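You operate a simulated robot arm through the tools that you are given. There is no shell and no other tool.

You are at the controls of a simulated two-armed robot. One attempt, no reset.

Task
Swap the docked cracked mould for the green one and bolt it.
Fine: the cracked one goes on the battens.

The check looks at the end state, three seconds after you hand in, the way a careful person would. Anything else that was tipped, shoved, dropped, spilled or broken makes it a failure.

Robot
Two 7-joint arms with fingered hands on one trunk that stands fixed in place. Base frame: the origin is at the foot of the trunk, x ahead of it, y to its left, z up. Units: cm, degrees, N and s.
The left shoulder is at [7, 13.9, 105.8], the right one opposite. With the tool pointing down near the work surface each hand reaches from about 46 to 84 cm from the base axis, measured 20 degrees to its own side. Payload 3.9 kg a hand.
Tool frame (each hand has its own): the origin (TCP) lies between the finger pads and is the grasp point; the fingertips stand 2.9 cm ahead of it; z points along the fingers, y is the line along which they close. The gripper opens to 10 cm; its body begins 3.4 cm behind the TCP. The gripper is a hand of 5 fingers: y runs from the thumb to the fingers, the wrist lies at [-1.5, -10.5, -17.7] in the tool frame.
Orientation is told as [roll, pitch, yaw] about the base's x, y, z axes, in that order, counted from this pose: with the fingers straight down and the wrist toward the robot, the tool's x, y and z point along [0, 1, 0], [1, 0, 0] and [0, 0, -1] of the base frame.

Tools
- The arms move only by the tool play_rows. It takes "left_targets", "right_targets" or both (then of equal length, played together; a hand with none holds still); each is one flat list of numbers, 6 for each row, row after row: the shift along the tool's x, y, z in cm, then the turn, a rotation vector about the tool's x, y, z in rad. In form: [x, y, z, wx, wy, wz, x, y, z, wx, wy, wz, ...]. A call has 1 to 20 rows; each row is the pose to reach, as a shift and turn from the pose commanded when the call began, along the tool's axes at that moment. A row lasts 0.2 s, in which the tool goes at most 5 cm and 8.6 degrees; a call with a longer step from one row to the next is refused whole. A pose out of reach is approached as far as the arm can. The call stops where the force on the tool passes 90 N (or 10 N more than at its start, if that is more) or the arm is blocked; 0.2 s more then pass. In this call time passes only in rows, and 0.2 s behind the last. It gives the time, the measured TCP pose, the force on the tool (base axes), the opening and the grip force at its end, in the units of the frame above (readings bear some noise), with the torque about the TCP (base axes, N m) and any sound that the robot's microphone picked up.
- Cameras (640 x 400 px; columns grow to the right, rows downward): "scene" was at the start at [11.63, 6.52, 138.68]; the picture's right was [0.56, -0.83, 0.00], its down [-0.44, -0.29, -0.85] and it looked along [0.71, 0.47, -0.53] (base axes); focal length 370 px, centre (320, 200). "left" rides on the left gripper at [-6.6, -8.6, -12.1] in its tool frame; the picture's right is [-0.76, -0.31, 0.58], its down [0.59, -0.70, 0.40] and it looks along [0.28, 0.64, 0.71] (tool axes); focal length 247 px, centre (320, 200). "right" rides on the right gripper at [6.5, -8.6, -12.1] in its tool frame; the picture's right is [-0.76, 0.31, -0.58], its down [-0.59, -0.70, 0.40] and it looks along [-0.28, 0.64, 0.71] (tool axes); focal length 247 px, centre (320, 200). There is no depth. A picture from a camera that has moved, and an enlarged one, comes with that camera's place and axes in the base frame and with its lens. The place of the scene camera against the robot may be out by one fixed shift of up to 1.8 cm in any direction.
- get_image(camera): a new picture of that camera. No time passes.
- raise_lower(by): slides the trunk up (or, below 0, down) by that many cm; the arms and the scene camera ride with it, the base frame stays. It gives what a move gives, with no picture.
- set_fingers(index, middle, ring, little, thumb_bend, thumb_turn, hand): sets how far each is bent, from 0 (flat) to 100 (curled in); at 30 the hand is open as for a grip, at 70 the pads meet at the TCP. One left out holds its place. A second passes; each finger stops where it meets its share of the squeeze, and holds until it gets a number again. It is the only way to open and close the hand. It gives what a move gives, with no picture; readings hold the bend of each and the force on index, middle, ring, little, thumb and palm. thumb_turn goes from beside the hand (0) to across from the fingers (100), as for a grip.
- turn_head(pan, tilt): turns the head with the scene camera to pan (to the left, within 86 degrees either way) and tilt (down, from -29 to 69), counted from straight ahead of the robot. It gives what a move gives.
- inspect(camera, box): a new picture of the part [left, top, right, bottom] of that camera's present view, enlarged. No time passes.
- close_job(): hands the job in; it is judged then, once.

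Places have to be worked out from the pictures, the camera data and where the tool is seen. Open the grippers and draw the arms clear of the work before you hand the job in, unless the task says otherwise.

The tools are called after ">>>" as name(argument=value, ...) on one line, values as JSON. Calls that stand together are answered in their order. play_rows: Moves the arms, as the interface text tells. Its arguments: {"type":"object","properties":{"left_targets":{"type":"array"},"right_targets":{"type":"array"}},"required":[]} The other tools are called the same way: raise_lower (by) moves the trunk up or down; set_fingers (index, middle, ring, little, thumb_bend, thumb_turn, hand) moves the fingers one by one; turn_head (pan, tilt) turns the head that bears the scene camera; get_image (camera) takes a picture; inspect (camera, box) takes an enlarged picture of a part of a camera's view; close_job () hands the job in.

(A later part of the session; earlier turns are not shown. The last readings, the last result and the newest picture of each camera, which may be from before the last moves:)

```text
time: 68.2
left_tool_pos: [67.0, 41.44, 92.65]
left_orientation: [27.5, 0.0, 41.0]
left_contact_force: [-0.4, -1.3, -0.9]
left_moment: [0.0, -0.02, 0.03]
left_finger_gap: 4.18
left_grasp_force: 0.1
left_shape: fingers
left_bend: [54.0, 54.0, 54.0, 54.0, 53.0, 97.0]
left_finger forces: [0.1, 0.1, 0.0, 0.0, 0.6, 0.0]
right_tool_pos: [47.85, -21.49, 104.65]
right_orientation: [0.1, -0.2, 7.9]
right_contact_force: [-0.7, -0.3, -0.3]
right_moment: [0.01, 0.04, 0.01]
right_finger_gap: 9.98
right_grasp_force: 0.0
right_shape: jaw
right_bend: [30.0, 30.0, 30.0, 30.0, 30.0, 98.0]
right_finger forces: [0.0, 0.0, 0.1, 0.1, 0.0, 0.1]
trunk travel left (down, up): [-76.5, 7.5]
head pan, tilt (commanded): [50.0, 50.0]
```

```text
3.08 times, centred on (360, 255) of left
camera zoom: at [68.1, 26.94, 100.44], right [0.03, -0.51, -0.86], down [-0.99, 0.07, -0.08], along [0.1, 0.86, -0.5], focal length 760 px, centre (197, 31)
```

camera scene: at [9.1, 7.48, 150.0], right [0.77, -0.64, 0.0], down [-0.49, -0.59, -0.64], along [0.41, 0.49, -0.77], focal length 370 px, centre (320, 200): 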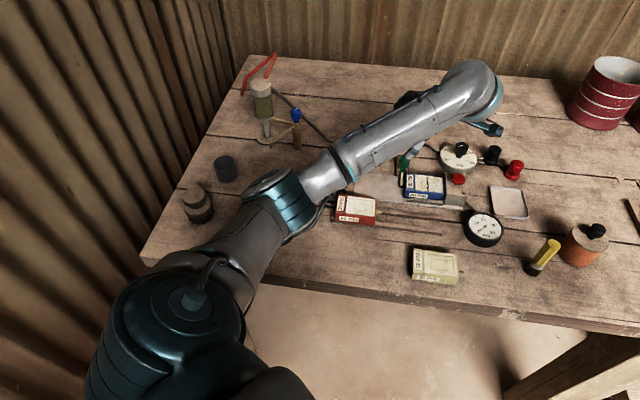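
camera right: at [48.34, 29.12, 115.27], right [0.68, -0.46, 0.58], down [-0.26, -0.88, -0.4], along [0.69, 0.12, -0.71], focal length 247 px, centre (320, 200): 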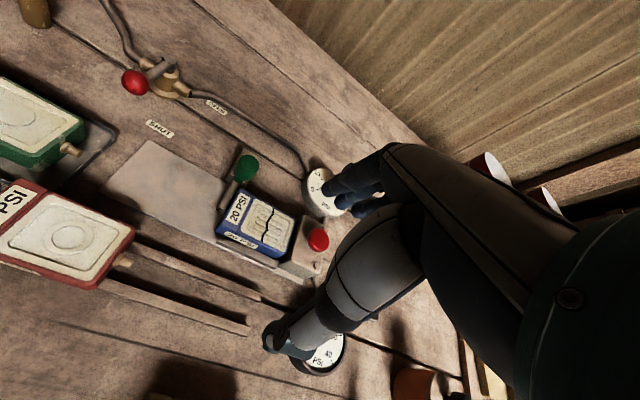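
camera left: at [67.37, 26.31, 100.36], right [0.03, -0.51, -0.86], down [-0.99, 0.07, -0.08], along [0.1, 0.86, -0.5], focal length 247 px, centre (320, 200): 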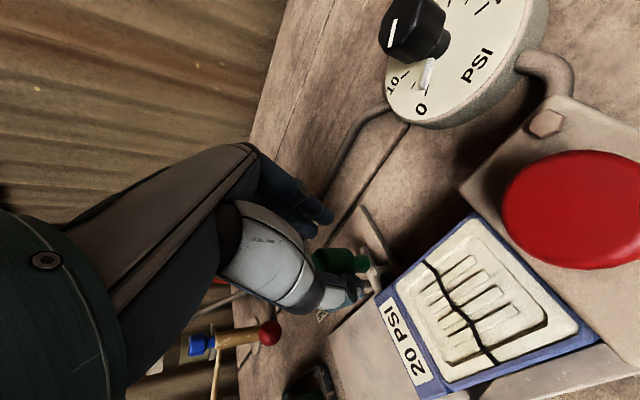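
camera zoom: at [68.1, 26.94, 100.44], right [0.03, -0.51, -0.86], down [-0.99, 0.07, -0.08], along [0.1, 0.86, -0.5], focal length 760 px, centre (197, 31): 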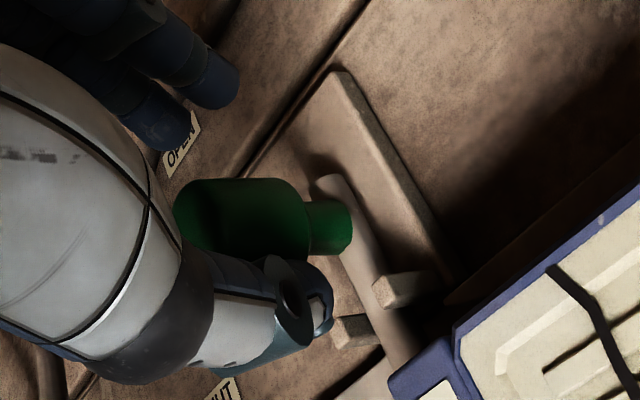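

The bolt slides freely: the knob moved back relative to the two guide tabs. I continue 1.5 cm more in small rows.

>>> play_rows(left_targets=[0, 0.5, 0, 0, 0, 0, 0, 1, 0, 0, 0, 0, 0, 1.5, 0, 0, 0, 0])

>>> get_image(camera="left")

>>> inspect(camera="left", box=[290, 190, 430, 320])

```text
time: 69.0
left_tool_pos: [67.78, 42.26, 92.86]
left_orientation: [27.7, 0.2, 40.9]
left_contact_force: [0.8, -1.0, -0.8]
left_moment: [-0.01, 0.01, 0.0]
left_finger_gap: 4.14
left_grasp_force: 0.0
left_shape: fingers
left_bend: [54.0, 54.0, 54.0, 54.0, 53.0, 97.0]
left_finger forces: [0.1, 0.0, 0.0, 0.1, 0.7, 0.1]
left hand out of reach, approached as far as the arm can: row 3
right_tool_pos: [47.7, -21.56, 104.64]
right_orientation: [0.0, -0.1, 7.9]
right_contact_force: [0.4, 0.5, 0.6]
right_moment: [0.0, -0.01, 0.0]
right_finger_gap: 10.03
right_grasp_force: 0.1
right_shape: jaw
right_bend: [30.0, 30.0, 30.0, 30.0, 30.0, 98.0]
right_finger forces: [0.0, 0.0, 0.1, 0.0, 0.0, 0.1]
trunk travel left (down, up): [-76.5, 7.5]
head pan, tilt (commanded): [50.0, 50.0]
```

```text
taken
camera left: at [68.97, 27.92, 100.67], right [0.03, -0.51, -0.86], down [-0.99, 0.07, -0.08], along [0.1, 0.86, -0.5], focal length 247 px, centre (320, 200)
```

left: 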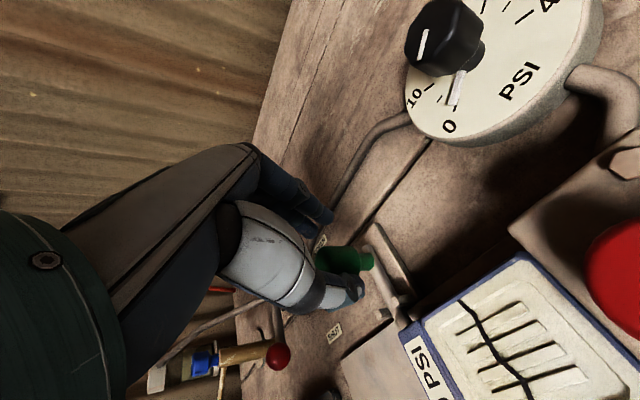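

```text
3.08 times, centred on (360, 255) of left
camera zoom: at [68.97, 27.92, 100.67], right [0.03, -0.51, -0.86], down [-0.99, 0.07, -0.08], along [0.1, 0.86, -0.5], focal length 760 px, centre (197, 31)
```

zoom: 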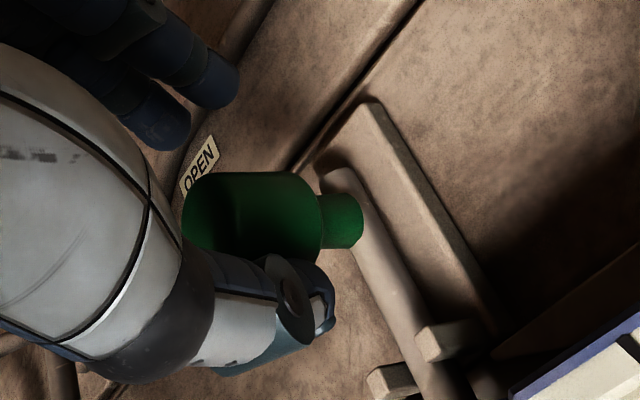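

The hand is at its reach limit after about 3.3 cm of bolt travel. I check whether the rod's end has cleared the mould's end.

>>> inspect(camera="left", box=[350, 280, 470, 370])

>>> inspect(camera="right", box=[0, 0, 320, 200])

```text
4.44 times, centred on (410, 325) of left
camera zoom: at [68.97, 27.92, 100.67], right [0.03, -0.51, -0.86], down [-0.99, 0.07, -0.08], along [0.1, 0.86, -0.5], focal length 1098 px, centre (-80, -356)
```

zoom: 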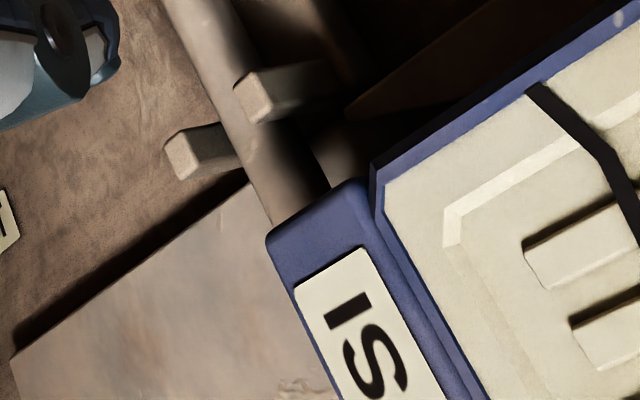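

```text
2.00 times, centred on (160, 100) of right
camera zoom: at [38.37, -16.35, 116.83], right [0.41, -0.71, 0.58], down [-0.61, -0.68, -0.4], along [0.68, -0.19, -0.71], focal length 494 px, centre (640, 400)
```

zoom: 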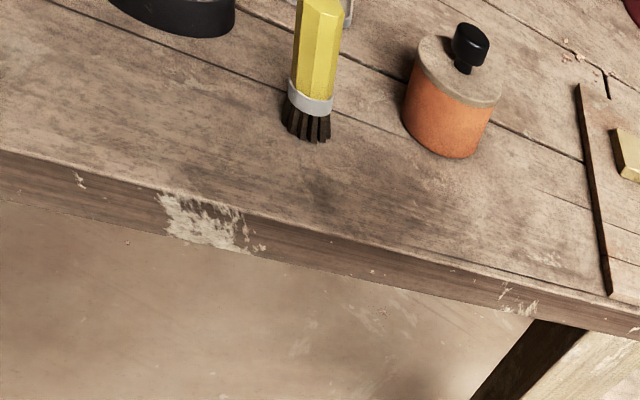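

The mould hides the rod's end from here, so I check from the head camera.

>>> inspect(camera="scene", box=[340, 60, 500, 180])

```text
3.33 times, centred on (420, 120) of scene
camera zoom: at [9.13, 7.42, 142.5], right [0.77, -0.64, 0.0], down [-0.49, -0.59, -0.64], along [0.41, 0.49, -0.77], focal length 1233 px, centre (-13, 467)
```

zoom: 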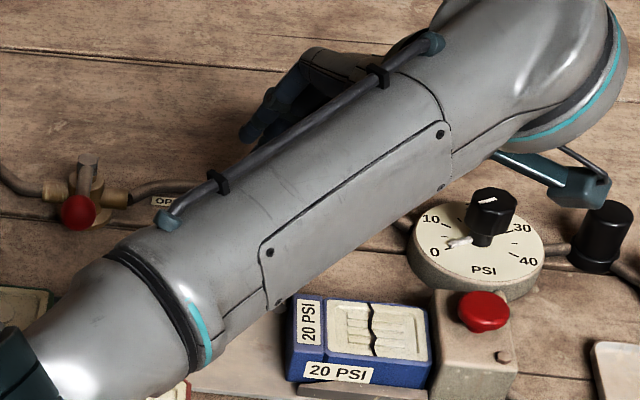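

The rod's end is only just level with the mould's far corner. I push about 1.2 cm more while tilting the hand slightly outward to gain reach.

>>> play_rows(left_targets=[0, 0.4, 0, -0.06, 0, 0, 0, 0.8, 0, -0.12, 0, 0, 0, 1.2, 0, -0.17, 0, 0])

>>> inspect(camera="scene", box=[340, 60, 500, 180])

>>> inspect(camera="left", box=[290, 190, 430, 320])

```text
time: 69.8
left_tool_pos: [66.85, 42.09, 95.96]
left_orientation: [28.4, -8.2, 36.3]
left_contact_force: [-0.1, 0.5, -0.6]
left_moment: [0.02, 0.0, 0.01]
left_finger_gap: 4.08
left_grasp_force: 0.0
left_shape: fingers
left_bend: [54.0, 54.0, 54.0, 54.0, 54.0, 97.0]
left_finger forces: [0.0, 0.0, 0.0, 0.0, 0.0, 0.0]
left hand out of reach, approached as far as the arm can: row 1, 2, 3
right_tool_pos: [47.77, -21.48, 104.66]
right_orientation: [0.2, -0.2, 7.9]
right_contact_force: [-0.1, 1.0, 0.1]
right_moment: [-0.02, 0.01, -0.02]
right_finger_gap: 10.0
right_grasp_force: 0.1
right_shape: jaw
right_bend: [30.0, 30.0, 30.0, 30.0, 30.0, 98.0]
right_finger forces: [0.0, 0.1, 0.0, 0.0, 0.1, 0.1]
trunk travel left (down, up): [-76.5, 7.5]
head pan, tilt (commanded): [50.0, 50.0]
```

```text
3.33 times, centred on (420, 120) of scene
camera zoom: at [9.11, 7.42, 142.51], right [0.77, -0.64, 0.0], down [-0.49, -0.59, -0.64], along [0.41, 0.49, -0.77], focal length 1233 px, centre (-13, 467)
```

zoom: 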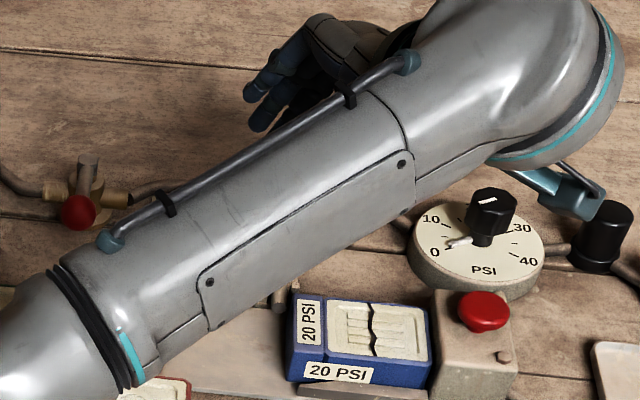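

```text
3.08 times, centred on (360, 255) of left
camera zoom: at [66.11, 27.07, 102.31], right [0.09, -0.42, -0.9], down [-0.97, 0.16, -0.17], along [0.22, 0.89, -0.4], focal length 760 px, centre (197, 31)
```

zoom: 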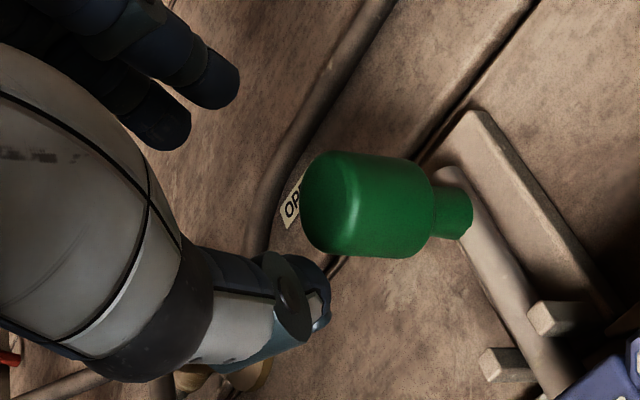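

The hand slipped up and off the knob (no forces), leaving the bolt drawn back. I lift the hand clear, straighten it, and look at the bolt from above.

>>> play_rows(left_targets=[1.2, 0, -2.4, 0, 0, 0, 2.5, -1, -4.7, 0.06, 0, -0.024, 3.8, -2, -7, 0.12, 0, -0.048, 3.8, -3, -7, 0.18, 0, -0.072])

>>> get_image(camera="left")

>>> get_image(camera="scene")

```text
time: 70.8
left_tool_pos: [63.47, 39.78, 103.23]
left_orientation: [27.1, -1.3, 45.0]
left_contact_force: [-0.1, -0.2, 0.1]
left_moment: [0.0, -0.03, 0.0]
left_finger_gap: 4.05
left_grasp_force: 0.2
left_shape: fingers
left_bend: [54.0, 54.0, 54.0, 54.0, 54.0, 98.0]
left_finger forces: [0.1, 0.0, 0.0, 0.0, 0.0, 0.0]
right_tool_pos: [47.86, -21.62, 104.58]
right_orientation: [0.1, -0.1, 8.0]
right_contact_force: [-0.8, -0.2, -0.6]
right_moment: [0.02, 0.0, -0.03]
right_finger_gap: 9.98
right_grasp_force: 0.1
right_shape: jaw
right_bend: [30.0, 30.0, 30.0, 30.0, 30.0, 98.0]
right_finger forces: [0.0, 0.0, 0.1, 0.0, 0.1, 0.1]
trunk travel left (down, up): [-76.5, 7.5]
head pan, tilt (commanded): [50.0, 50.0]
```

```text
taken
camera left: at [65.51, 25.41, 110.96], right [0.09, -0.49, -0.87], down [-0.99, 0.0, -0.1], along [0.05, 0.87, -0.49], focal length 247 px, centre (320, 200)
```

left: 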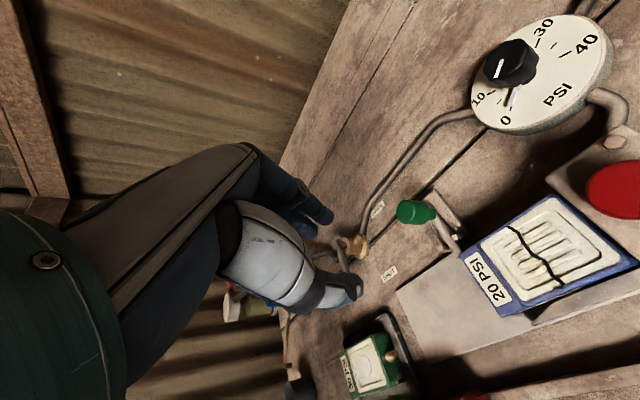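

```text
taken
camera scene: at [9.16, 7.42, 142.5], right [0.77, -0.64, 0.0], down [-0.49, -0.59, -0.64], along [0.41, 0.49, -0.77], focal length 370 px, centre (320, 200)
```

scene: 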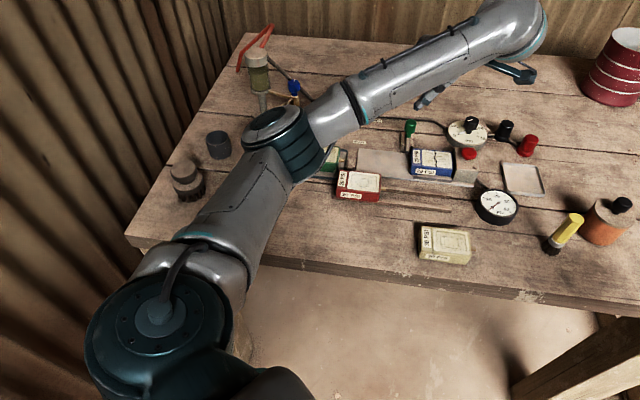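

Now the bolt is visible; I zoom in from both cameras.

>>> inspect(camera="scene", box=[370, 110, 490, 190])

>>> inspect(camera="left", box=[380, 180, 540, 320])

```text
5.00 times, centred on (430, 150) of scene
camera zoom: at [9.16, 7.42, 142.5], right [0.77, -0.64, 0.0], down [-0.49, -0.59, -0.64], along [0.41, 0.49, -0.77], focal length 1850 px, centre (-230, 450)
```

zoom: 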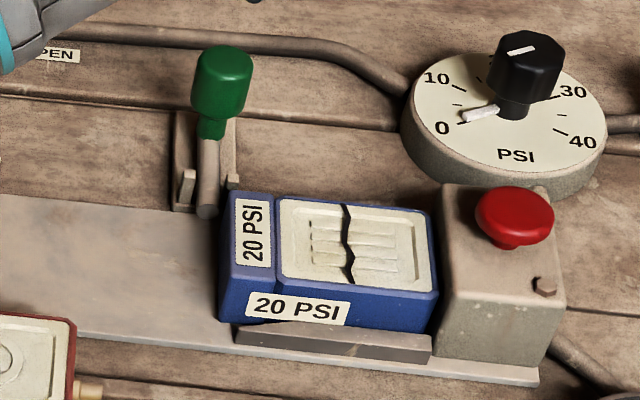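

```text
2.86 times, centred on (460, 250) of left
camera zoom: at [65.51, 25.41, 110.96], right [0.09, -0.49, -0.87], down [-0.99, 0.0, -0.1], along [0.05, 0.87, -0.49], focal length 706 px, centre (-80, 57)
```

zoom: 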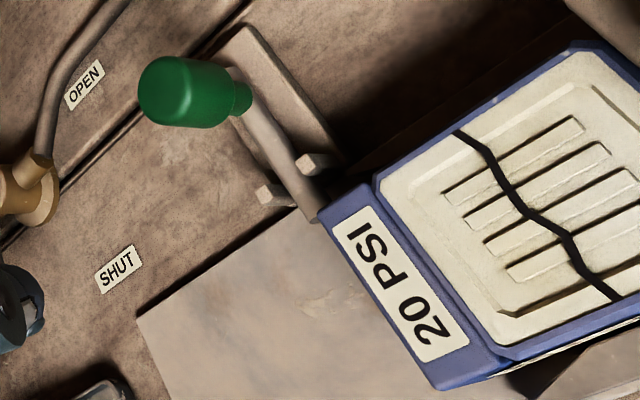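

The rod's end now sits back at the plate's far edge, clear of the mould: the bolt is open. I open the hand, move above the blue mould ([62.9,34.3,99]) and reduce roll to ~17°.

>>> set_fingers(hand="left", index=30, middle=30, ring=30, little=30, thumb_bend=30)

>>> play_rows(left_targets=[-1.7, -1.4, 0.2, 0, -0.06, 0.02, -3.4, -2.8, 1.2, 0, -0.12, 0.04, -5, -4.3, 2.2, -0.01, -0.176, 0.062])

>>> get_image(camera="left")

```text
time: 71.8
left_tool_pos: [63.61, 39.87, 103.23]
left_orientation: [27.1, -1.4, 44.9]
left_contact_force: [-0.2, -0.1, -0.1]
left_moment: [-0.03, -0.02, 0.0]
left_finger_gap: 9.84
left_grasp_force: 0.1
left_shape: fingers
left_bend: [30.0, 30.0, 30.0, 30.0, 30.0, 98.0]
left_finger forces: [0.0, 0.0, 0.0, 0.0, 0.0, 0.0]
right_tool_pos: [47.78, -21.54, 104.68]
right_orientation: [0.1, -0.1, 7.9]
right_contact_force: [-0.1, 0.2, 0.5]
right_moment: [0.01, 0.01, -0.02]
right_finger_gap: 9.99
right_grasp_force: 0.0
right_shape: jaw
right_bend: [30.0, 30.0, 30.0, 30.0, 30.0, 98.0]
right_finger forces: [0.0, 0.0, 0.0, 0.0, 0.1, 0.0]
trunk travel left (down, up): [-76.5, 7.5]
head pan, tilt (commanded): [50.0, 50.0]
```

```text
time: 72.6
left_tool_pos: [63.04, 34.07, 99.26]
left_orientation: [17.2, -0.7, 41.4]
left_contact_force: [0.6, -0.1, -0.2]
left_moment: [-0.01, 0.0, 0.0]
left_finger_gap: 9.81
left_grasp_force: 0.1
left_shape: fingers
left_bend: [30.0, 30.0, 30.0, 30.0, 30.0, 98.0]
left_finger forces: [0.0, 0.0, 0.0, 0.0, 0.1, 0.0]
right_tool_pos: [47.79, -21.57, 104.5]
right_orientation: [0.1, -0.1, 7.9]
right_contact_force: [-0.6, -0.1, -0.8]
right_moment: [0.02, 0.0, 0.02]
right_finger_gap: 10.0
right_grasp_force: 0.2
right_shape: jaw
right_bend: [30.0, 30.0, 30.0, 30.0, 30.0, 98.0]
right_finger forces: [0.1, 0.0, 0.0, 0.0, 0.0, 0.0]
trunk travel left (down, up): [-76.5, 7.5]
head pan, tilt (commanded): [50.0, 50.0]
```

```text
taken
camera left: at [63.15, 21.03, 108.84], right [0.14, -0.61, -0.78], down [-0.98, 0.05, -0.22], along [0.17, 0.79, -0.59], focal length 247 px, centre (320, 200)
```

left: 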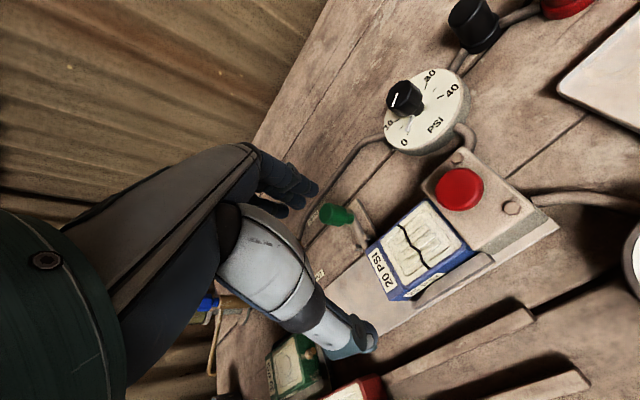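

No limits at roll 17° here. I probe still smaller roll at this place and relative height.

>>> play_rows(left_targets=[0, 0, 0, 0, -0.07, 0, 0, 0, 0, 0, -0.14, 0, 0, 0, 0, 0, -0.21, 0, 0, 0, 0, 0, -0.28, 0, 0, 0, 0, 0, -0.21, 0, 0, 0, 0, 0, -0.14, 0, 0, 0, 0, 0, -0.07, 0])

```text
time: 74.2
left_tool_pos: [62.74, 34.1, 99.0]
left_orientation: [13.1, -0.6, 41.4]
left_contact_force: [-0.3, 0.5, -0.5]
left_moment: [-0.01, -0.01, 0.02]
left_finger_gap: 9.86
left_grasp_force: 0.0
left_shape: fingers
left_bend: [30.0, 30.0, 30.0, 30.0, 30.0, 98.0]
left_finger forces: [0.0, 0.0, 0.0, 0.1, 0.0, 0.0]
left hand out of reach, approached as far as the arm can: row 2, 3, 4, 5, 6
right_tool_pos: [47.72, -21.5, 104.76]
right_orientation: [0.1, -0.1, 7.8]
right_contact_force: [0.2, -0.1, 0.5]
right_moment: [0.0, 0.01, 0.02]
right_finger_gap: 10.02
right_grasp_force: 0.0
right_shape: jaw
right_bend: [30.0, 30.0, 30.0, 30.0, 30.0, 98.0]
right_finger forces: [0.1, 0.0, 0.0, 0.0, 0.0, 0.0]
trunk travel left (down, up): [-76.5, 7.5]
head pan, tilt (commanded): [50.0, 50.0]
```

Roll 13° is fine at this relative height. I probe again with the hand 6 cm higher relative to the shoulder, to know what a lower trunk would allow.

>>> play_rows(left_targets=[0.7, 0, -2.9, 0, 0, 0, 1.4, 0, -5.8, 0, 0, 0, 1.4, 0, -5.8, 0, -0.07, 0, 1.4, 0, -5.8, 0, -0.14, 0, 1.4, 0, -5.8, 0, -0.21, 0, 1.4, 0, -5.8, 0, -0.14, 0, 1.4, 0, -5.8, 0, -0.07, 0, 1.4, 0, -5.8, 0, 0, 0])

```text
time: 76.0
left_tool_pos: [62.79, 34.11, 104.97]
left_orientation: [13.1, -0.6, 41.4]
left_contact_force: [0.5, -0.6, 0.0]
left_moment: [0.0, -0.01, 0.01]
left_finger_gap: 9.85
left_grasp_force: 0.1
left_shape: fingers
left_bend: [30.0, 30.0, 30.0, 30.0, 30.0, 98.0]
left_finger forces: [0.0, 0.0, 0.0, 0.0, 0.0, 0.1]
left hand out of reach, approached as far as the arm can: row 4, 5, 6
right_tool_pos: [47.64, -21.52, 104.65]
right_orientation: [0.0, -0.1, 7.9]
right_contact_force: [0.8, 0.4, -0.7]
right_moment: [0.02, 0.01, -0.02]
right_finger_gap: 10.0
right_grasp_force: 0.1
right_shape: jaw
right_bend: [30.0, 30.0, 30.0, 30.0, 30.0, 98.0]
right_finger forces: [0.0, 0.0, 0.0, 0.0, 0.1, 0.1]
trunk travel left (down, up): [-76.5, 7.5]
head pan, tilt (commanded): [50.0, 50.0]
```

I check feasibility with this same roll (13°) over the batten spot and over the green mould, at z≈102 in free air.

>>> play_rows(left_targets=[0.1, -2.6, 1, 0, 0, 0, 0.2, -5.2, 2, 0, 0, 0, 0.3, -7.8, 3.15, 0, 0, 0, 4.4, -6.3, 4.1, 0, 0, 0, 8.5, -4.8, 5, 0, 0, 0, 12.6, -3.3, 6, 0, 0, 0, 16.7, -1.8, 7, 0, 0, 0, 20.7, -0.3, 7.9, 0, 0, 0])

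>>> get_image(camera="left")

>>> get_image(camera="scene")

```text
time: 77.8
left_tool_pos: [51.96, 49.44, 107.29]
left_orientation: [13.7, 0.1, 41.5]
left_contact_force: [-0.6, 0.0, -0.1]
left_moment: [-0.01, 0.0, 0.0]
left_finger_gap: 9.85
left_grasp_force: 0.0
left_shape: fingers
left_bend: [30.0, 30.0, 30.0, 30.0, 30.0, 98.0]
left_finger forces: [0.0, 0.0, 0.1, 0.1, 0.1, 0.1]
left hand out of reach, approached as far as the arm can: row 6, 7, 8
right_tool_pos: [47.8, -21.4, 104.76]
right_orientation: [0.1, -0.1, 7.9]
right_contact_force: [0.4, -0.3, -0.8]
right_moment: [-0.02, 0.0, 0.01]
right_finger_gap: 9.98
right_grasp_force: 0.1
right_shape: jaw
right_bend: [30.0, 30.0, 30.0, 30.0, 30.0, 98.0]
right_finger forces: [0.0, 0.0, 0.1, 0.1, 0.1, 0.1]
trunk travel left (down, up): [-76.5, 7.5]
head pan, tilt (commanded): [50.0, 50.0]
```

```text
taken
camera left: at [51.78, 36.73, 117.7], right [0.16, -0.65, -0.74], down [-0.97, 0.03, -0.24], along [0.18, 0.76, -0.63], focal length 247 px, centre (320, 200)
```

left: 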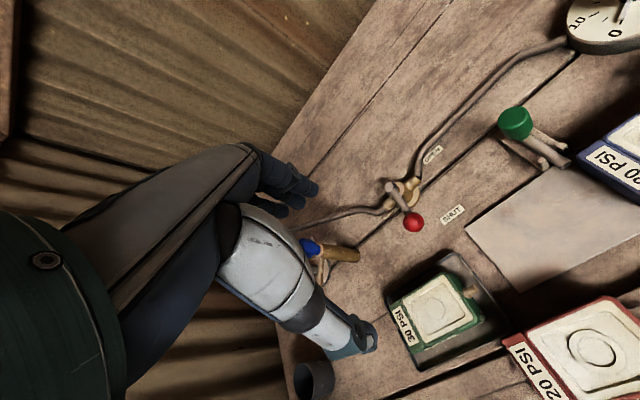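

```text
taken
camera scene: at [9.04, 7.56, 142.5], right [0.77, -0.64, 0.0], down [-0.49, -0.59, -0.64], along [0.41, 0.49, -0.77], focal length 370 px, centre (320, 200)
```

scene: 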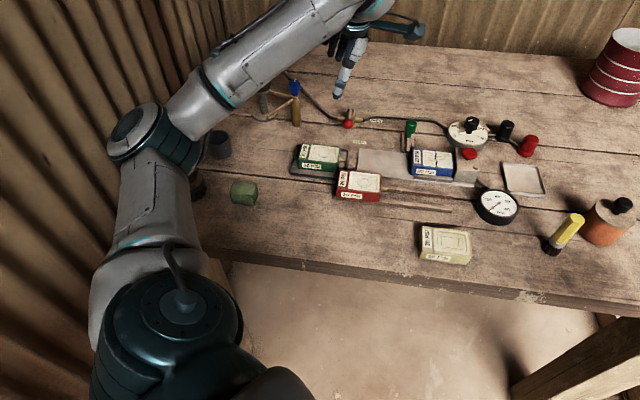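

The batten spot is fine with roll 13°; green will need more roll later. I return over the blue mould at z≈100 and measure it from directly above.

>>> play_rows(left_targets=[-4, -0.3, 0.5, 0, 0, 0, -8, -0.6, 1, 0, 0, 0, -12, -1, 1.5, 0, 0, 0, -16, -1.3, 2, 0, 0, 0, -19.7, -1.6, 2.4, 0, 0, 0])

>>> get_image(camera="left")

>>> inspect(camera="left", box=[300, 140, 560, 320])

```text
time: 79.0
left_tool_pos: [63.27, 34.4, 100.53]
left_orientation: [13.1, -0.6, 41.5]
left_contact_force: [0.6, -0.8, -0.8]
left_moment: [-0.04, 0.03, -0.01]
left_finger_gap: 9.86
left_grasp_force: 0.0
left_shape: fingers
left_bend: [30.0, 30.0, 30.0, 30.0, 30.0, 98.0]
left_finger forces: [0.0, 0.1, 0.0, 0.0, 0.0, 0.1]
right_tool_pos: [47.85, -21.75, 104.69]
right_orientation: [0.3, -0.2, 7.9]
right_contact_force: [-0.4, -0.7, 0.4]
right_moment: [0.02, 0.0, -0.02]
right_finger_gap: 9.97
right_grasp_force: 0.1
right_shape: jaw
right_bend: [30.0, 30.0, 30.0, 30.0, 30.0, 98.0]
right_finger forces: [0.1, 0.1, 0.0, 0.0, 0.0, 0.0]
trunk travel left (down, up): [-76.5, 7.5]
head pan, tilt (commanded): [50.0, 50.0]
```

```text
taken
camera left: at [62.89, 21.65, 110.9], right [0.18, -0.65, -0.74], down [-0.96, 0.03, -0.26], along [0.2, 0.76, -0.62], focal length 247 px, centre (320, 200)
```

left: 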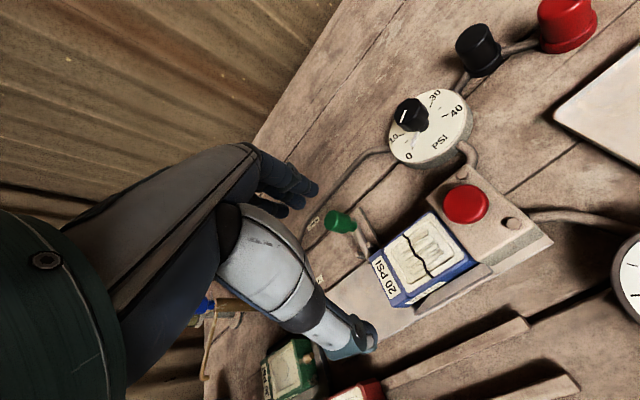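

```text
2.22 times, centred on (430, 230) of left
camera zoom: at [62.89, 21.65, 110.9], right [0.18, -0.65, -0.74], down [-0.96, 0.03, -0.26], along [0.2, 0.76, -0.62], focal length 549 px, centre (76, 133)
```

zoom: 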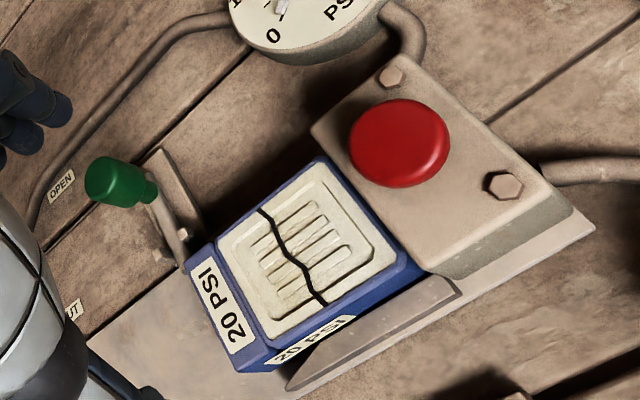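

Blue's centre measures ≈[63.7,33.5], top ≈88.9. I nudge to centre the grip slightly left of the mould's middle (away from the red button), then lower the trunk 8.5 cm to bring the hand down around it.

>>> play_rows(left_targets=[-0.3, -0.3, -0.1, 0, 0, 0])

>>> raise_lower(by=-5)

>>> get_image(camera="left")

>>> get_image(camera="scene")

```text
time: 79.4
left_tool_pos: [63.17, 34.09, 100.53]
left_orientation: [13.1, -0.7, 41.5]
left_contact_force: [0.7, 0.2, 0.6]
left_moment: [0.02, 0.01, 0.04]
left_finger_gap: 9.88
left_grasp_force: 0.0
left_shape: fingers
left_bend: [30.0, 30.0, 30.0, 30.0, 30.0, 98.0]
left_finger forces: [0.0, 0.1, 0.0, 0.1, 0.0, 0.0]
right_tool_pos: [47.84, -21.73, 104.79]
right_orientation: [0.2, -0.2, 7.9]
right_contact_force: [0.2, 0.1, -0.9]
right_moment: [-0.02, -0.01, -0.02]
right_finger_gap: 9.97
right_grasp_force: 0.1
right_shape: jaw
right_bend: [30.0, 30.0, 30.0, 30.0, 30.0, 98.0]
right_finger forces: [0.0, 0.0, 0.1, 0.0, 0.1, 0.0]
trunk travel left (down, up): [-76.5, 7.5]
head pan, tilt (commanded): [50.0, 50.0]
```

```text
time: 80.3
left_tool_pos: [63.02, 33.98, 95.53]
left_orientation: [13.1, -0.6, 41.4]
left_contact_force: [0.3, 0.2, 0.0]
left_moment: [-0.05, -0.02, -0.02]
left_finger_gap: 9.86
left_grasp_force: 0.1
left_shape: fingers
left_bend: [30.0, 30.0, 30.0, 30.0, 30.0, 98.0]
left_finger forces: [0.0, 0.0, 0.0, 0.0, 0.0, 0.0]
right_tool_pos: [47.78, -21.51, 99.7]
right_orientation: [0.1, 0.0, 7.8]
right_contact_force: [0.7, -0.7, 0.7]
right_moment: [0.01, 0.0, -0.01]
right_finger_gap: 10.03
right_grasp_force: 0.0
right_shape: jaw
right_bend: [30.0, 30.0, 30.0, 30.0, 30.0, 98.0]
right_finger forces: [0.0, 0.0, 0.1, 0.0, 0.0, 0.0]
trunk travel left (down, up): [-71.5, 12.5]
head pan, tilt (commanded): [50.0, 50.0]
```

```text
taken
camera left: at [62.74, 21.39, 105.87], right [0.18, -0.65, -0.74], down [-0.96, 0.03, -0.26], along [0.2, 0.76, -0.62], focal length 247 px, centre (320, 200)
```

left: 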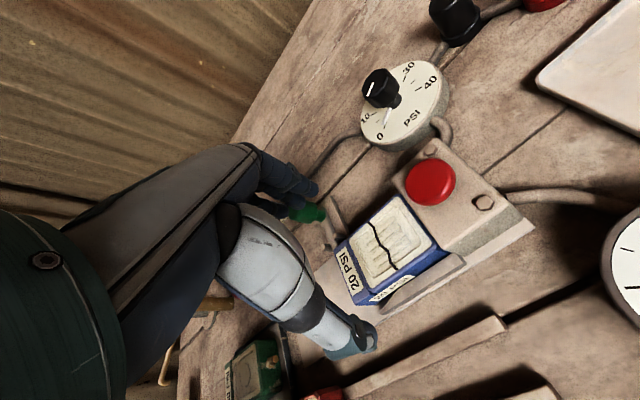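

```text
taken
camera scene: at [9.1, 7.43, 137.51], right [0.77, -0.64, 0.0], down [-0.49, -0.59, -0.64], along [0.41, 0.49, -0.77], focal length 370 px, centre (320, 200)
```

scene: 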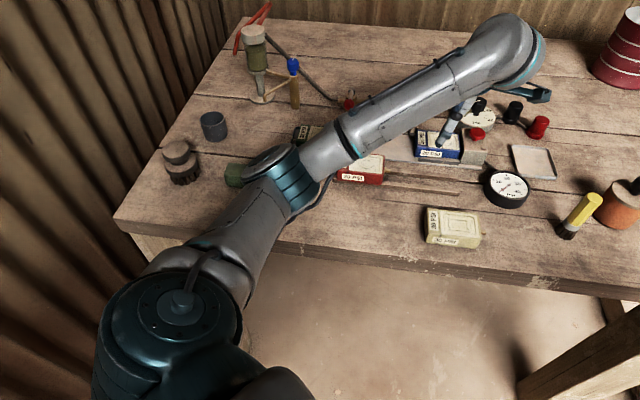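

The open fingers would come near the drawn-back knob, so I narrow the hand (bend 39, gap ≈7.5 cm for the 5.4 cm mould) before descending further.

>>> set_fingers(hand="left", index=39, middle=39, ring=39, little=39, thumb_bend=39)

>>> raise_lower(by=-3)

>>> get_image(camera="left")

>>> inspect(camera="scene", box=[380, 60, 520, 160])

```text
time: 81.3
left_tool_pos: [63.14, 34.23, 95.63]
left_orientation: [13.1, -0.6, 41.4]
left_contact_force: [0.9, 0.1, 0.5]
left_moment: [0.0, 0.0, -0.01]
left_finger_gap: 7.79
left_grasp_force: 0.0
left_shape: fingers
left_bend: [39.0, 39.0, 39.0, 39.0, 39.0, 98.0]
left_finger forces: [0.0, 0.0, 0.0, 0.0, 0.1, 0.0]
right_tool_pos: [47.82, -21.49, 99.59]
right_orientation: [0.1, -0.1, 7.9]
right_contact_force: [0.4, -0.4, -0.2]
right_moment: [-0.01, -0.01, -0.01]
right_finger_gap: 9.99
right_grasp_force: 0.1
right_shape: jaw
right_bend: [30.0, 30.0, 30.0, 30.0, 30.0, 98.0]
right_finger forces: [0.0, 0.0, 0.1, 0.0, 0.0, 0.0]
trunk travel left (down, up): [-71.5, 12.5]
head pan, tilt (commanded): [50.0, 50.0]
```

```text
time: 82.1
left_tool_pos: [63.06, 34.11, 92.65]
left_orientation: [13.2, -0.7, 41.4]
left_contact_force: [-0.4, 0.6, -0.1]
left_moment: [0.01, 0.0, -0.01]
left_finger_gap: 7.77
left_grasp_force: 0.0
left_shape: fingers
left_bend: [39.0, 39.0, 39.0, 39.0, 39.0, 98.0]
left_finger forces: [0.1, 0.0, 0.0, 0.0, 0.1, 0.0]
right_tool_pos: [47.73, -21.59, 96.66]
right_orientation: [0.1, -0.2, 7.8]
right_contact_force: [0.8, 0.7, 0.3]
right_moment: [0.02, 0.04, 0.0]
right_finger_gap: 9.97
right_grasp_force: 0.1
right_shape: jaw
right_bend: [30.0, 30.0, 30.0, 30.0, 30.0, 98.0]
right_finger forces: [0.0, 0.0, 0.0, 0.0, 0.0, 0.1]
trunk travel left (down, up): [-68.5, 15.5]
head pan, tilt (commanded): [50.0, 50.0]
```

```text
taken
camera left: at [62.72, 21.39, 102.88], right [0.18, -0.65, -0.74], down [-0.96, 0.03, -0.26], along [0.2, 0.76, -0.62], focal length 247 px, centre (320, 200)
```

left: 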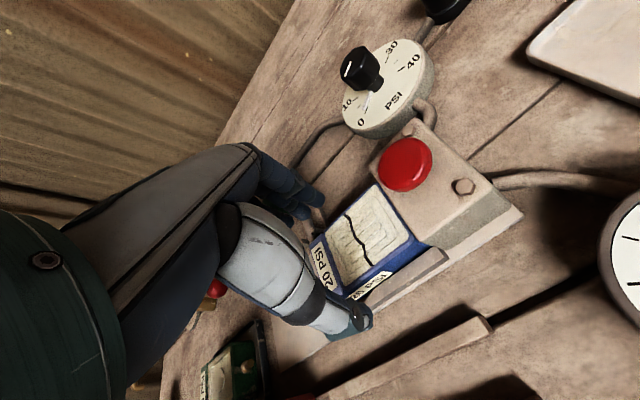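

```text
4.00 times, centred on (450, 110) of scene
camera zoom: at [9.08, 7.43, 134.51], right [0.77, -0.64, 0.0], down [-0.49, -0.59, -0.64], along [0.41, 0.49, -0.77], focal length 1480 px, centre (-200, 560)
```

zoom: 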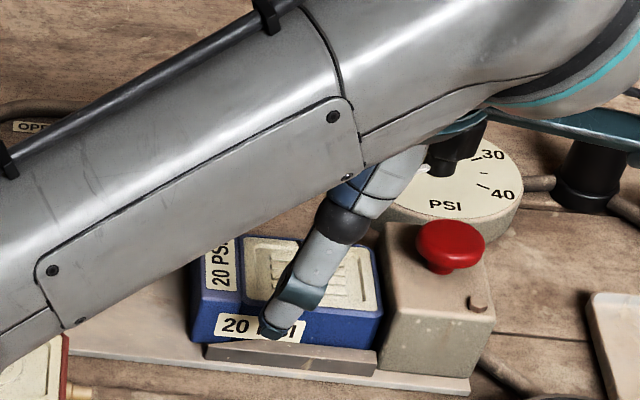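

The thumb is in front of the near face and fingers are behind the far face, clear of the button. I lower 1.6 cm more.

>>> raise_lower(by=-1.6)

>>> inspect(camera="left", box=[240, 150, 420, 350])

>>> inspect(camera="scene", box=[400, 90, 500, 160])

```text
time: 82.7
left_tool_pos: [63.07, 33.98, 90.84]
left_orientation: [13.2, -0.6, 41.4]
left_contact_force: [-0.2, 0.8, -0.1]
left_moment: [0.02, -0.02, -0.04]
left_finger_gap: 7.76
left_grasp_force: 0.0
left_shape: fingers
left_bend: [39.0, 39.0, 39.0, 39.0, 39.0, 98.0]
left_finger forces: [0.0, 0.1, 0.0, 0.0, 0.0, 0.1]
right_tool_pos: [47.71, -21.58, 95.17]
right_orientation: [0.1, -0.1, 8.0]
right_contact_force: [0.2, 0.9, 0.3]
right_moment: [-0.03, 0.0, -0.01]
right_finger_gap: 9.99
right_grasp_force: 0.1
right_shape: jaw
right_bend: [30.0, 30.0, 30.0, 30.0, 30.0, 98.0]
right_finger forces: [0.0, 0.0, 0.1, 0.0, 0.0, 0.1]
trunk travel left (down, up): [-66.9, 17.1]
head pan, tilt (commanded): [50.0, 50.0]
```

```text
2.00 times, centred on (330, 250) of left
camera zoom: at [62.73, 21.39, 101.27], right [0.18, -0.65, -0.74], down [-0.96, 0.03, -0.26], along [0.2, 0.76, -0.62], focal length 494 px, centre (300, 100)
```

zoom: 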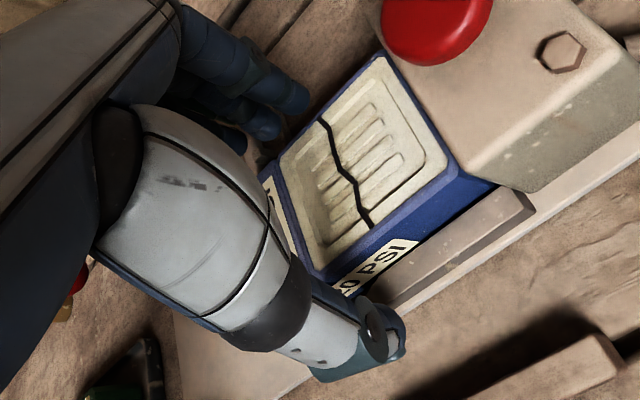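

```text
5.71 times, centred on (450, 125) of scene
camera zoom: at [9.09, 7.43, 132.9], right [0.77, -0.64, 0.0], down [-0.49, -0.59, -0.64], along [0.41, 0.49, -0.77], focal length 2114 px, centre (-423, 629)
```

zoom: 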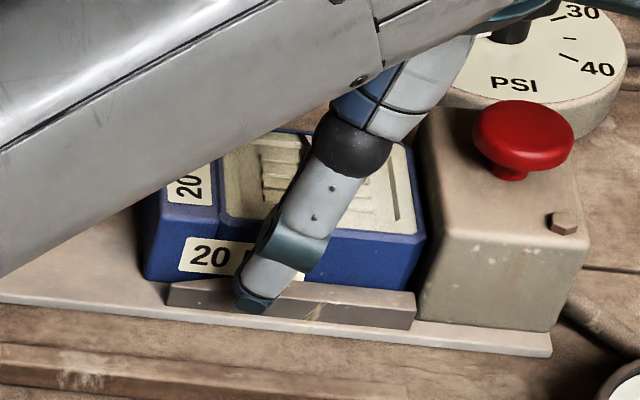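

The thumb tip is about z 87.8, just above the guard strip's top (≈87.0). I lower 0.3 cm and close the hand on the mould.

>>> raise_lower(by=-0.3)

>>> set_fingers(hand="left", index=50, middle=50, ring=50, little=50, thumb_bend=50)

>>> get_image(camera="left")

```text
time: 83.2
left_tool_pos: [63.05, 34.1, 90.46]
left_orientation: [13.0, -0.7, 41.5]
left_contact_force: [0.4, 0.0, 1.1]
left_moment: [0.0, -0.02, 0.0]
left_finger_gap: 7.76
left_grasp_force: 0.2
left_shape: fingers
left_bend: [39.0, 39.0, 39.0, 39.0, 39.0, 98.0]
left_finger forces: [0.0, 0.0, 0.0, 0.0, 0.1, 0.0]
right_tool_pos: [47.79, -21.42, 94.75]
right_orientation: [0.1, -0.1, 7.9]
right_contact_force: [1.2, 0.1, 0.5]
right_moment: [0.0, 0.0, -0.03]
right_finger_gap: 10.0
right_grasp_force: 0.0
right_shape: jaw
right_bend: [30.0, 30.0, 30.0, 30.0, 30.0, 98.0]
right_finger forces: [0.0, 0.0, 0.0, 0.0, 0.1, 0.0]
trunk travel left (down, up): [-66.6, 17.4]
head pan, tilt (commanded): [50.0, 50.0]
```

```text
time: 84.2
left_tool_pos: [63.18, 34.16, 90.63]
left_orientation: [13.1, -0.6, 41.4]
left_contact_force: [0.8, 0.7, 0.4]
left_moment: [-0.01, -0.06, 0.01]
left_finger_gap: 5.3
left_grasp_force: 1.2
left_shape: fingers
left_bend: [49.0, 49.0, 50.0, 50.0, 49.0, 98.0]
left_finger forces: [1.2, 0.4, 0.1, 0.0, 0.8, 0.1]
right_tool_pos: [47.78, -21.51, 94.78]
right_orientation: [0.1, 0.0, 8.0]
right_contact_force: [0.1, -0.1, 0.1]
right_moment: [0.0, 0.0, 0.01]
right_finger_gap: 9.98
right_grasp_force: 0.1
right_shape: jaw
right_bend: [30.0, 30.0, 30.0, 30.0, 30.0, 98.0]
right_finger forces: [0.0, 0.1, 0.0, 0.0, 0.0, 0.0]
trunk travel left (down, up): [-66.6, 17.4]
head pan, tilt (commanded): [50.0, 50.0]
```

```text
taken
camera left: at [62.76, 21.4, 100.96], right [0.18, -0.65, -0.74], down [-0.96, 0.03, -0.26], along [0.2, 0.76, -0.62], focal length 247 px, centre (320, 200)
```

left: 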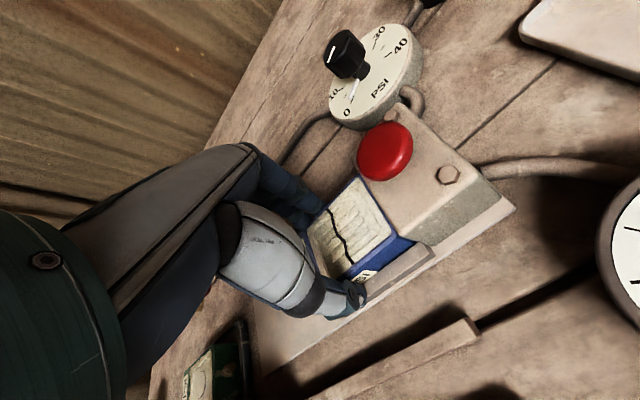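

Index, middle and thumb touch with ~1 N and the gap reads 5.3 cm. I tighten these three (ring and little a little too).

>>> set_fingers(hand="left", index=60, middle=60, ring=55, little=52, thumb_bend=60)

```text
time: 85.2
left_tool_pos: [63.25, 34.26, 90.7]
left_orientation: [13.1, -0.5, 41.5]
left_contact_force: [7.1, 7.5, 5.2]
left_moment: [0.12, -0.05, -0.11]
left_finger_gap: 4.96
left_grasp_force: 12.6
left_shape: fingers
left_bend: [52.0, 54.0, 52.0, 52.0, 53.0, 97.0]
left_finger forces: [9.4, 5.7, 2.1, 0.1, 8.1, 0.0]
right_tool_pos: [47.83, -21.48, 94.77]
right_orientation: [0.1, -0.2, 8.0]
right_contact_force: [-0.3, -0.6, -0.3]
right_moment: [-0.01, -0.03, -0.01]
right_finger_gap: 10.01
right_grasp_force: 0.0
right_shape: jaw
right_bend: [30.0, 30.0, 30.0, 30.0, 30.0, 98.0]
right_finger forces: [0.0, 0.1, 0.0, 0.0, 0.1, 0.1]
trunk travel left (down, up): [-66.6, 17.4]
head pan, tilt (commanded): [50.0, 50.0]
```

The fingers press harder than the thumb, so the mould leans on the near guard. I add thumb to balance.

>>> set_fingers(hand="left", thumb_bend=67)

>>> inspect(camera="left", box=[240, 120, 440, 330])

```text
time: 86.2
left_tool_pos: [63.05, 34.1, 90.51]
left_orientation: [13.1, -0.6, 41.4]
left_contact_force: [4.1, 5.5, 5.9]
left_moment: [0.06, 0.02, -0.1]
left_finger_gap: 4.9
left_grasp_force: 15.2
left_shape: fingers
left_bend: [51.0, 54.0, 52.0, 52.0, 57.0, 97.0]
left_finger forces: [9.8, 6.2, 2.4, 0.0, 11.7, 0.0]
right_tool_pos: [47.77, -21.5, 94.89]
right_orientation: [0.1, -0.1, 8.0]
right_contact_force: [0.0, -0.3, 0.4]
right_moment: [0.01, -0.01, -0.03]
right_finger_gap: 9.99
right_grasp_force: 0.0
right_shape: jaw
right_bend: [30.0, 30.0, 30.0, 30.0, 30.0, 98.0]
right_finger forces: [0.0, 0.0, 0.0, 0.0, 0.0, 0.0]
trunk travel left (down, up): [-66.6, 17.4]
head pan, tilt (commanded): [50.0, 50.0]
```

```text
1.90 times, centred on (340, 225) of left
camera zoom: at [62.76, 21.44, 100.95], right [0.18, -0.65, -0.74], down [-0.96, 0.03, -0.26], along [0.2, 0.76, -0.62], focal length 470 px, centre (282, 152)
```

zoom: 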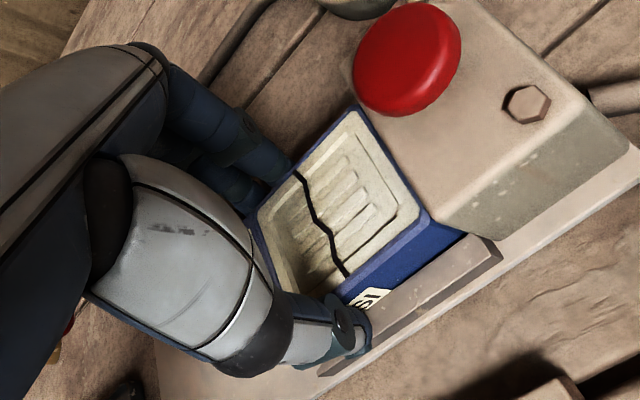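

I shift 0.2 cm toward +v′ to balance the squeeze and slide the mould out along −u′ in small rows (2.5 cm total), watching force.

>>> play_rows(left_targets=[0, 0.2, 0, 0, 0, 0, 0.49, 0.2, 0.11, 0, 0, 0, 0.97, 0.2, 0.23, 0, 0, 0, 1.46, 0.2, 0.34, 0, 0, 0, 1.95, 0.2, 0.45, 0, 0, 0, 2.44, 0.2, 0.57, 0, 0, 0])

>>> get_image(camera="left")

>>> inspect(camera="scene", box=[380, 70, 520, 170])

```text
time: 87.7
left_tool_pos: [61.79, 35.56, 90.65]
left_orientation: [13.0, -0.7, 41.1]
left_contact_force: [22.6, -20.1, 12.5]
left_moment: [-0.34, -0.63, -0.72]
left_finger_gap: 4.95
left_grasp_force: 27.4
left_shape: fingers
left_bend: [51.0, 54.0, 53.0, 52.0, 58.0, 94.0]
left_finger forces: [9.1, 31.5, 1.0, 0.0, 12.3, 0.0]
right_tool_pos: [47.92, -22.0, 94.57]
right_orientation: [0.4, 0.0, 7.9]
right_contact_force: [0.7, 0.1, -0.7]
right_moment: [-0.01, 0.04, -0.01]
right_finger_gap: 9.99
right_grasp_force: 0.0
right_shape: jaw
right_bend: [30.0, 30.0, 30.0, 30.0, 30.0, 98.0]
right_finger forces: [0.0, 0.1, 0.1, 0.0, 0.1, 0.0]
trunk travel left (down, up): [-66.6, 17.4]
head pan, tilt (commanded): [50.0, 50.0]
```

```text
taken
camera left: at [61.36, 22.78, 101.04], right [0.17, -0.65, -0.74], down [-0.96, 0.04, -0.26], along [0.2, 0.76, -0.62], focal length 247 px, centre (320, 200)
```

left: 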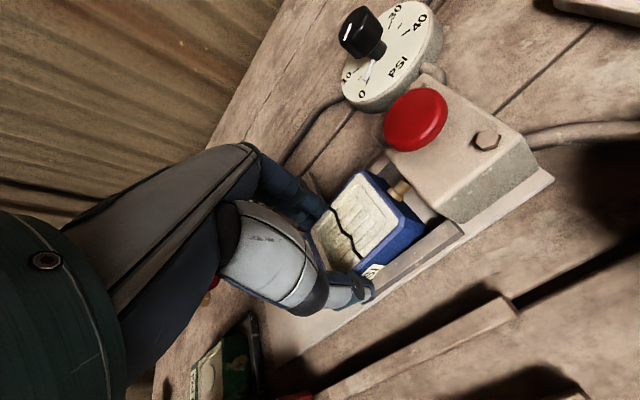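

```text
4.00 times, centred on (450, 120) of scene
camera zoom: at [9.37, 6.91, 132.62], right [0.77, -0.64, 0.0], down [-0.49, -0.58, -0.64], along [0.41, 0.49, -0.76], focal length 1480 px, centre (-200, 520)
```

zoom: 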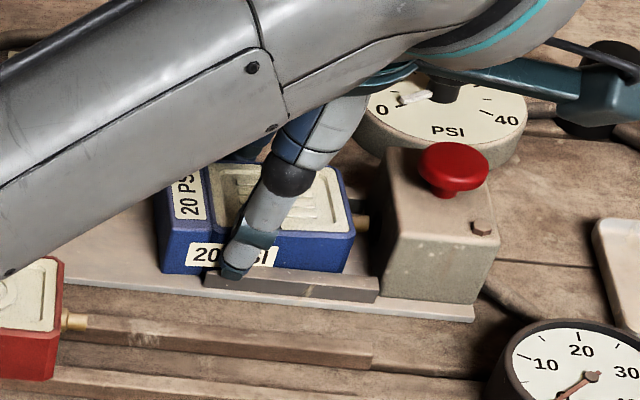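

The mould slid out about 2 cm and its nipple is clear of the block, but a finger presses on the bolt's guide tab (30 N). I back off 0.5 cm to relieve it, then lift straight up 4 cm.

>>> play_rows(left_targets=[-0.25, 0, -0.05, 0, 0, 0, -0.5, 0, -0.11, 0, 0, 0])

>>> inspect(camera="left", box=[260, 130, 460, 310])

```text
time: 88.2
left_tool_pos: [61.85, 35.54, 90.81]
left_orientation: [13.3, -0.7, 41.5]
left_contact_force: [11.9, -15.6, 13.0]
left_moment: [-0.3, -0.31, -0.51]
left_finger_gap: 4.93
left_grasp_force: 23.6
left_shape: fingers
left_bend: [52.0, 54.0, 54.0, 52.0, 57.0, 95.0]
left_finger forces: [7.7, 24.7, 0.8, 0.0, 14.2, 0.0]
right_tool_pos: [47.75, -21.85, 94.63]
right_orientation: [0.3, 0.0, 8.1]
right_contact_force: [0.4, 0.2, -1.0]
right_moment: [0.01, 0.04, -0.02]
right_finger_gap: 10.0
right_grasp_force: 0.0
right_shape: jaw
right_bend: [30.0, 30.0, 30.0, 30.0, 30.0, 98.0]
right_finger forces: [0.0, 0.1, 0.0, 0.1, 0.1, 0.1]
trunk travel left (down, up): [-66.6, 17.4]
head pan, tilt (commanded): [50.0, 50.0]
```

```text
2.22 times, centred on (360, 220) of left
camera zoom: at [61.59, 22.73, 100.99], right [0.18, -0.65, -0.74], down [-0.96, 0.03, -0.26], along [0.2, 0.76, -0.62], focal length 549 px, centre (231, 156)
```

zoom: 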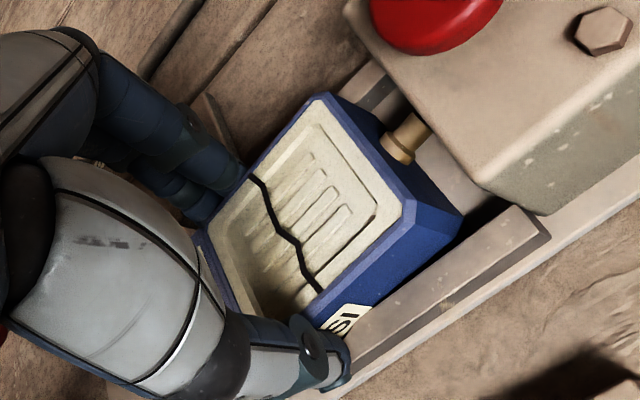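

The nipple is free with a small gap to the block. I now lift straight up 4 cm in small rows.

>>> play_rows(left_targets=[-0.1, 0, -0.5, 0, 0, 0, 0, 0, -1, 0, 0, 0, 0.15, 0, -1.5, 0, 0, 0, 0.26, 0, -2, 0, 0, 0, 0.5, 0, -3, 0, 0, 0, 0.73, 0, -4, 0, 0, 0])

>>> get_image(camera="left")

>>> inspect(camera="scene", box=[360, 60, 520, 170])

```text
time: 89.7
left_tool_pos: [62.18, 35.64, 94.78]
left_orientation: [13.1, -0.5, 41.6]
left_contact_force: [0.2, 0.2, -3.1]
left_moment: [0.02, 0.04, 0.01]
left_finger_gap: 4.92
left_grasp_force: 12.8
left_shape: fingers
left_bend: [53.0, 55.0, 54.0, 52.0, 56.0, 96.0]
left_finger forces: [7.8, 4.1, 0.5, 0.1, 12.5, 0.0]
right_tool_pos: [47.86, -21.48, 94.8]
right_orientation: [0.1, -0.2, 7.9]
right_contact_force: [-0.5, 0.8, 0.7]
right_moment: [-0.03, 0.0, 0.0]
right_finger_gap: 9.97
right_grasp_force: 0.0
right_shape: jaw
right_bend: [30.0, 30.0, 30.0, 30.0, 30.0, 98.0]
right_finger forces: [0.0, 0.0, 0.0, 0.1, 0.1, 0.0]
trunk travel left (down, up): [-66.6, 17.4]
head pan, tilt (commanded): [50.0, 50.0]
```

```text
taken
camera left: at [61.83, 22.87, 104.97], right [0.18, -0.65, -0.74], down [-0.96, 0.03, -0.26], along [0.2, 0.76, -0.62], focal length 247 px, centre (320, 200)
```

left: 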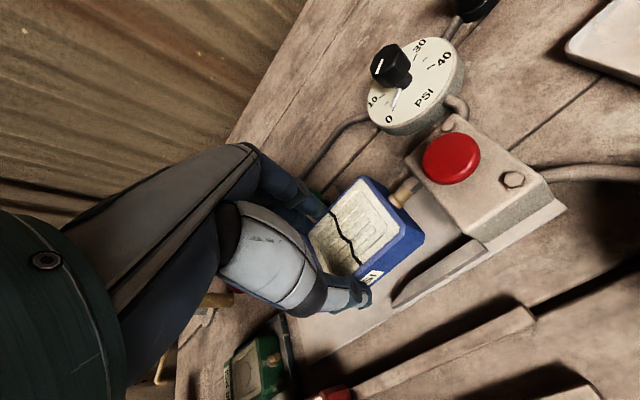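

```text
3.64 times, centred on (440, 115) of scene
camera zoom: at [9.15, 7.46, 132.6], right [0.77, -0.64, 0.0], down [-0.49, -0.59, -0.64], along [0.41, 0.49, -0.77], focal length 1345 px, centre (-116, 509)
```

zoom: 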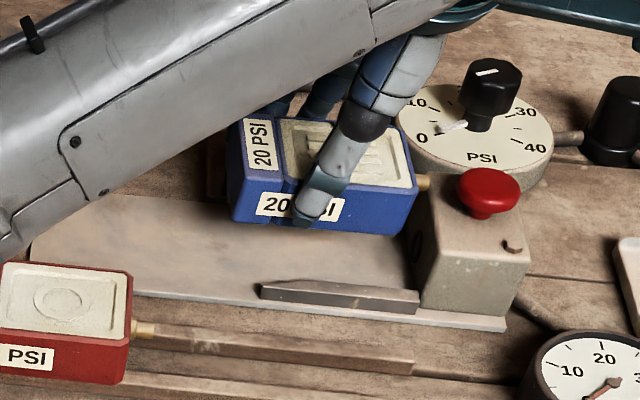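

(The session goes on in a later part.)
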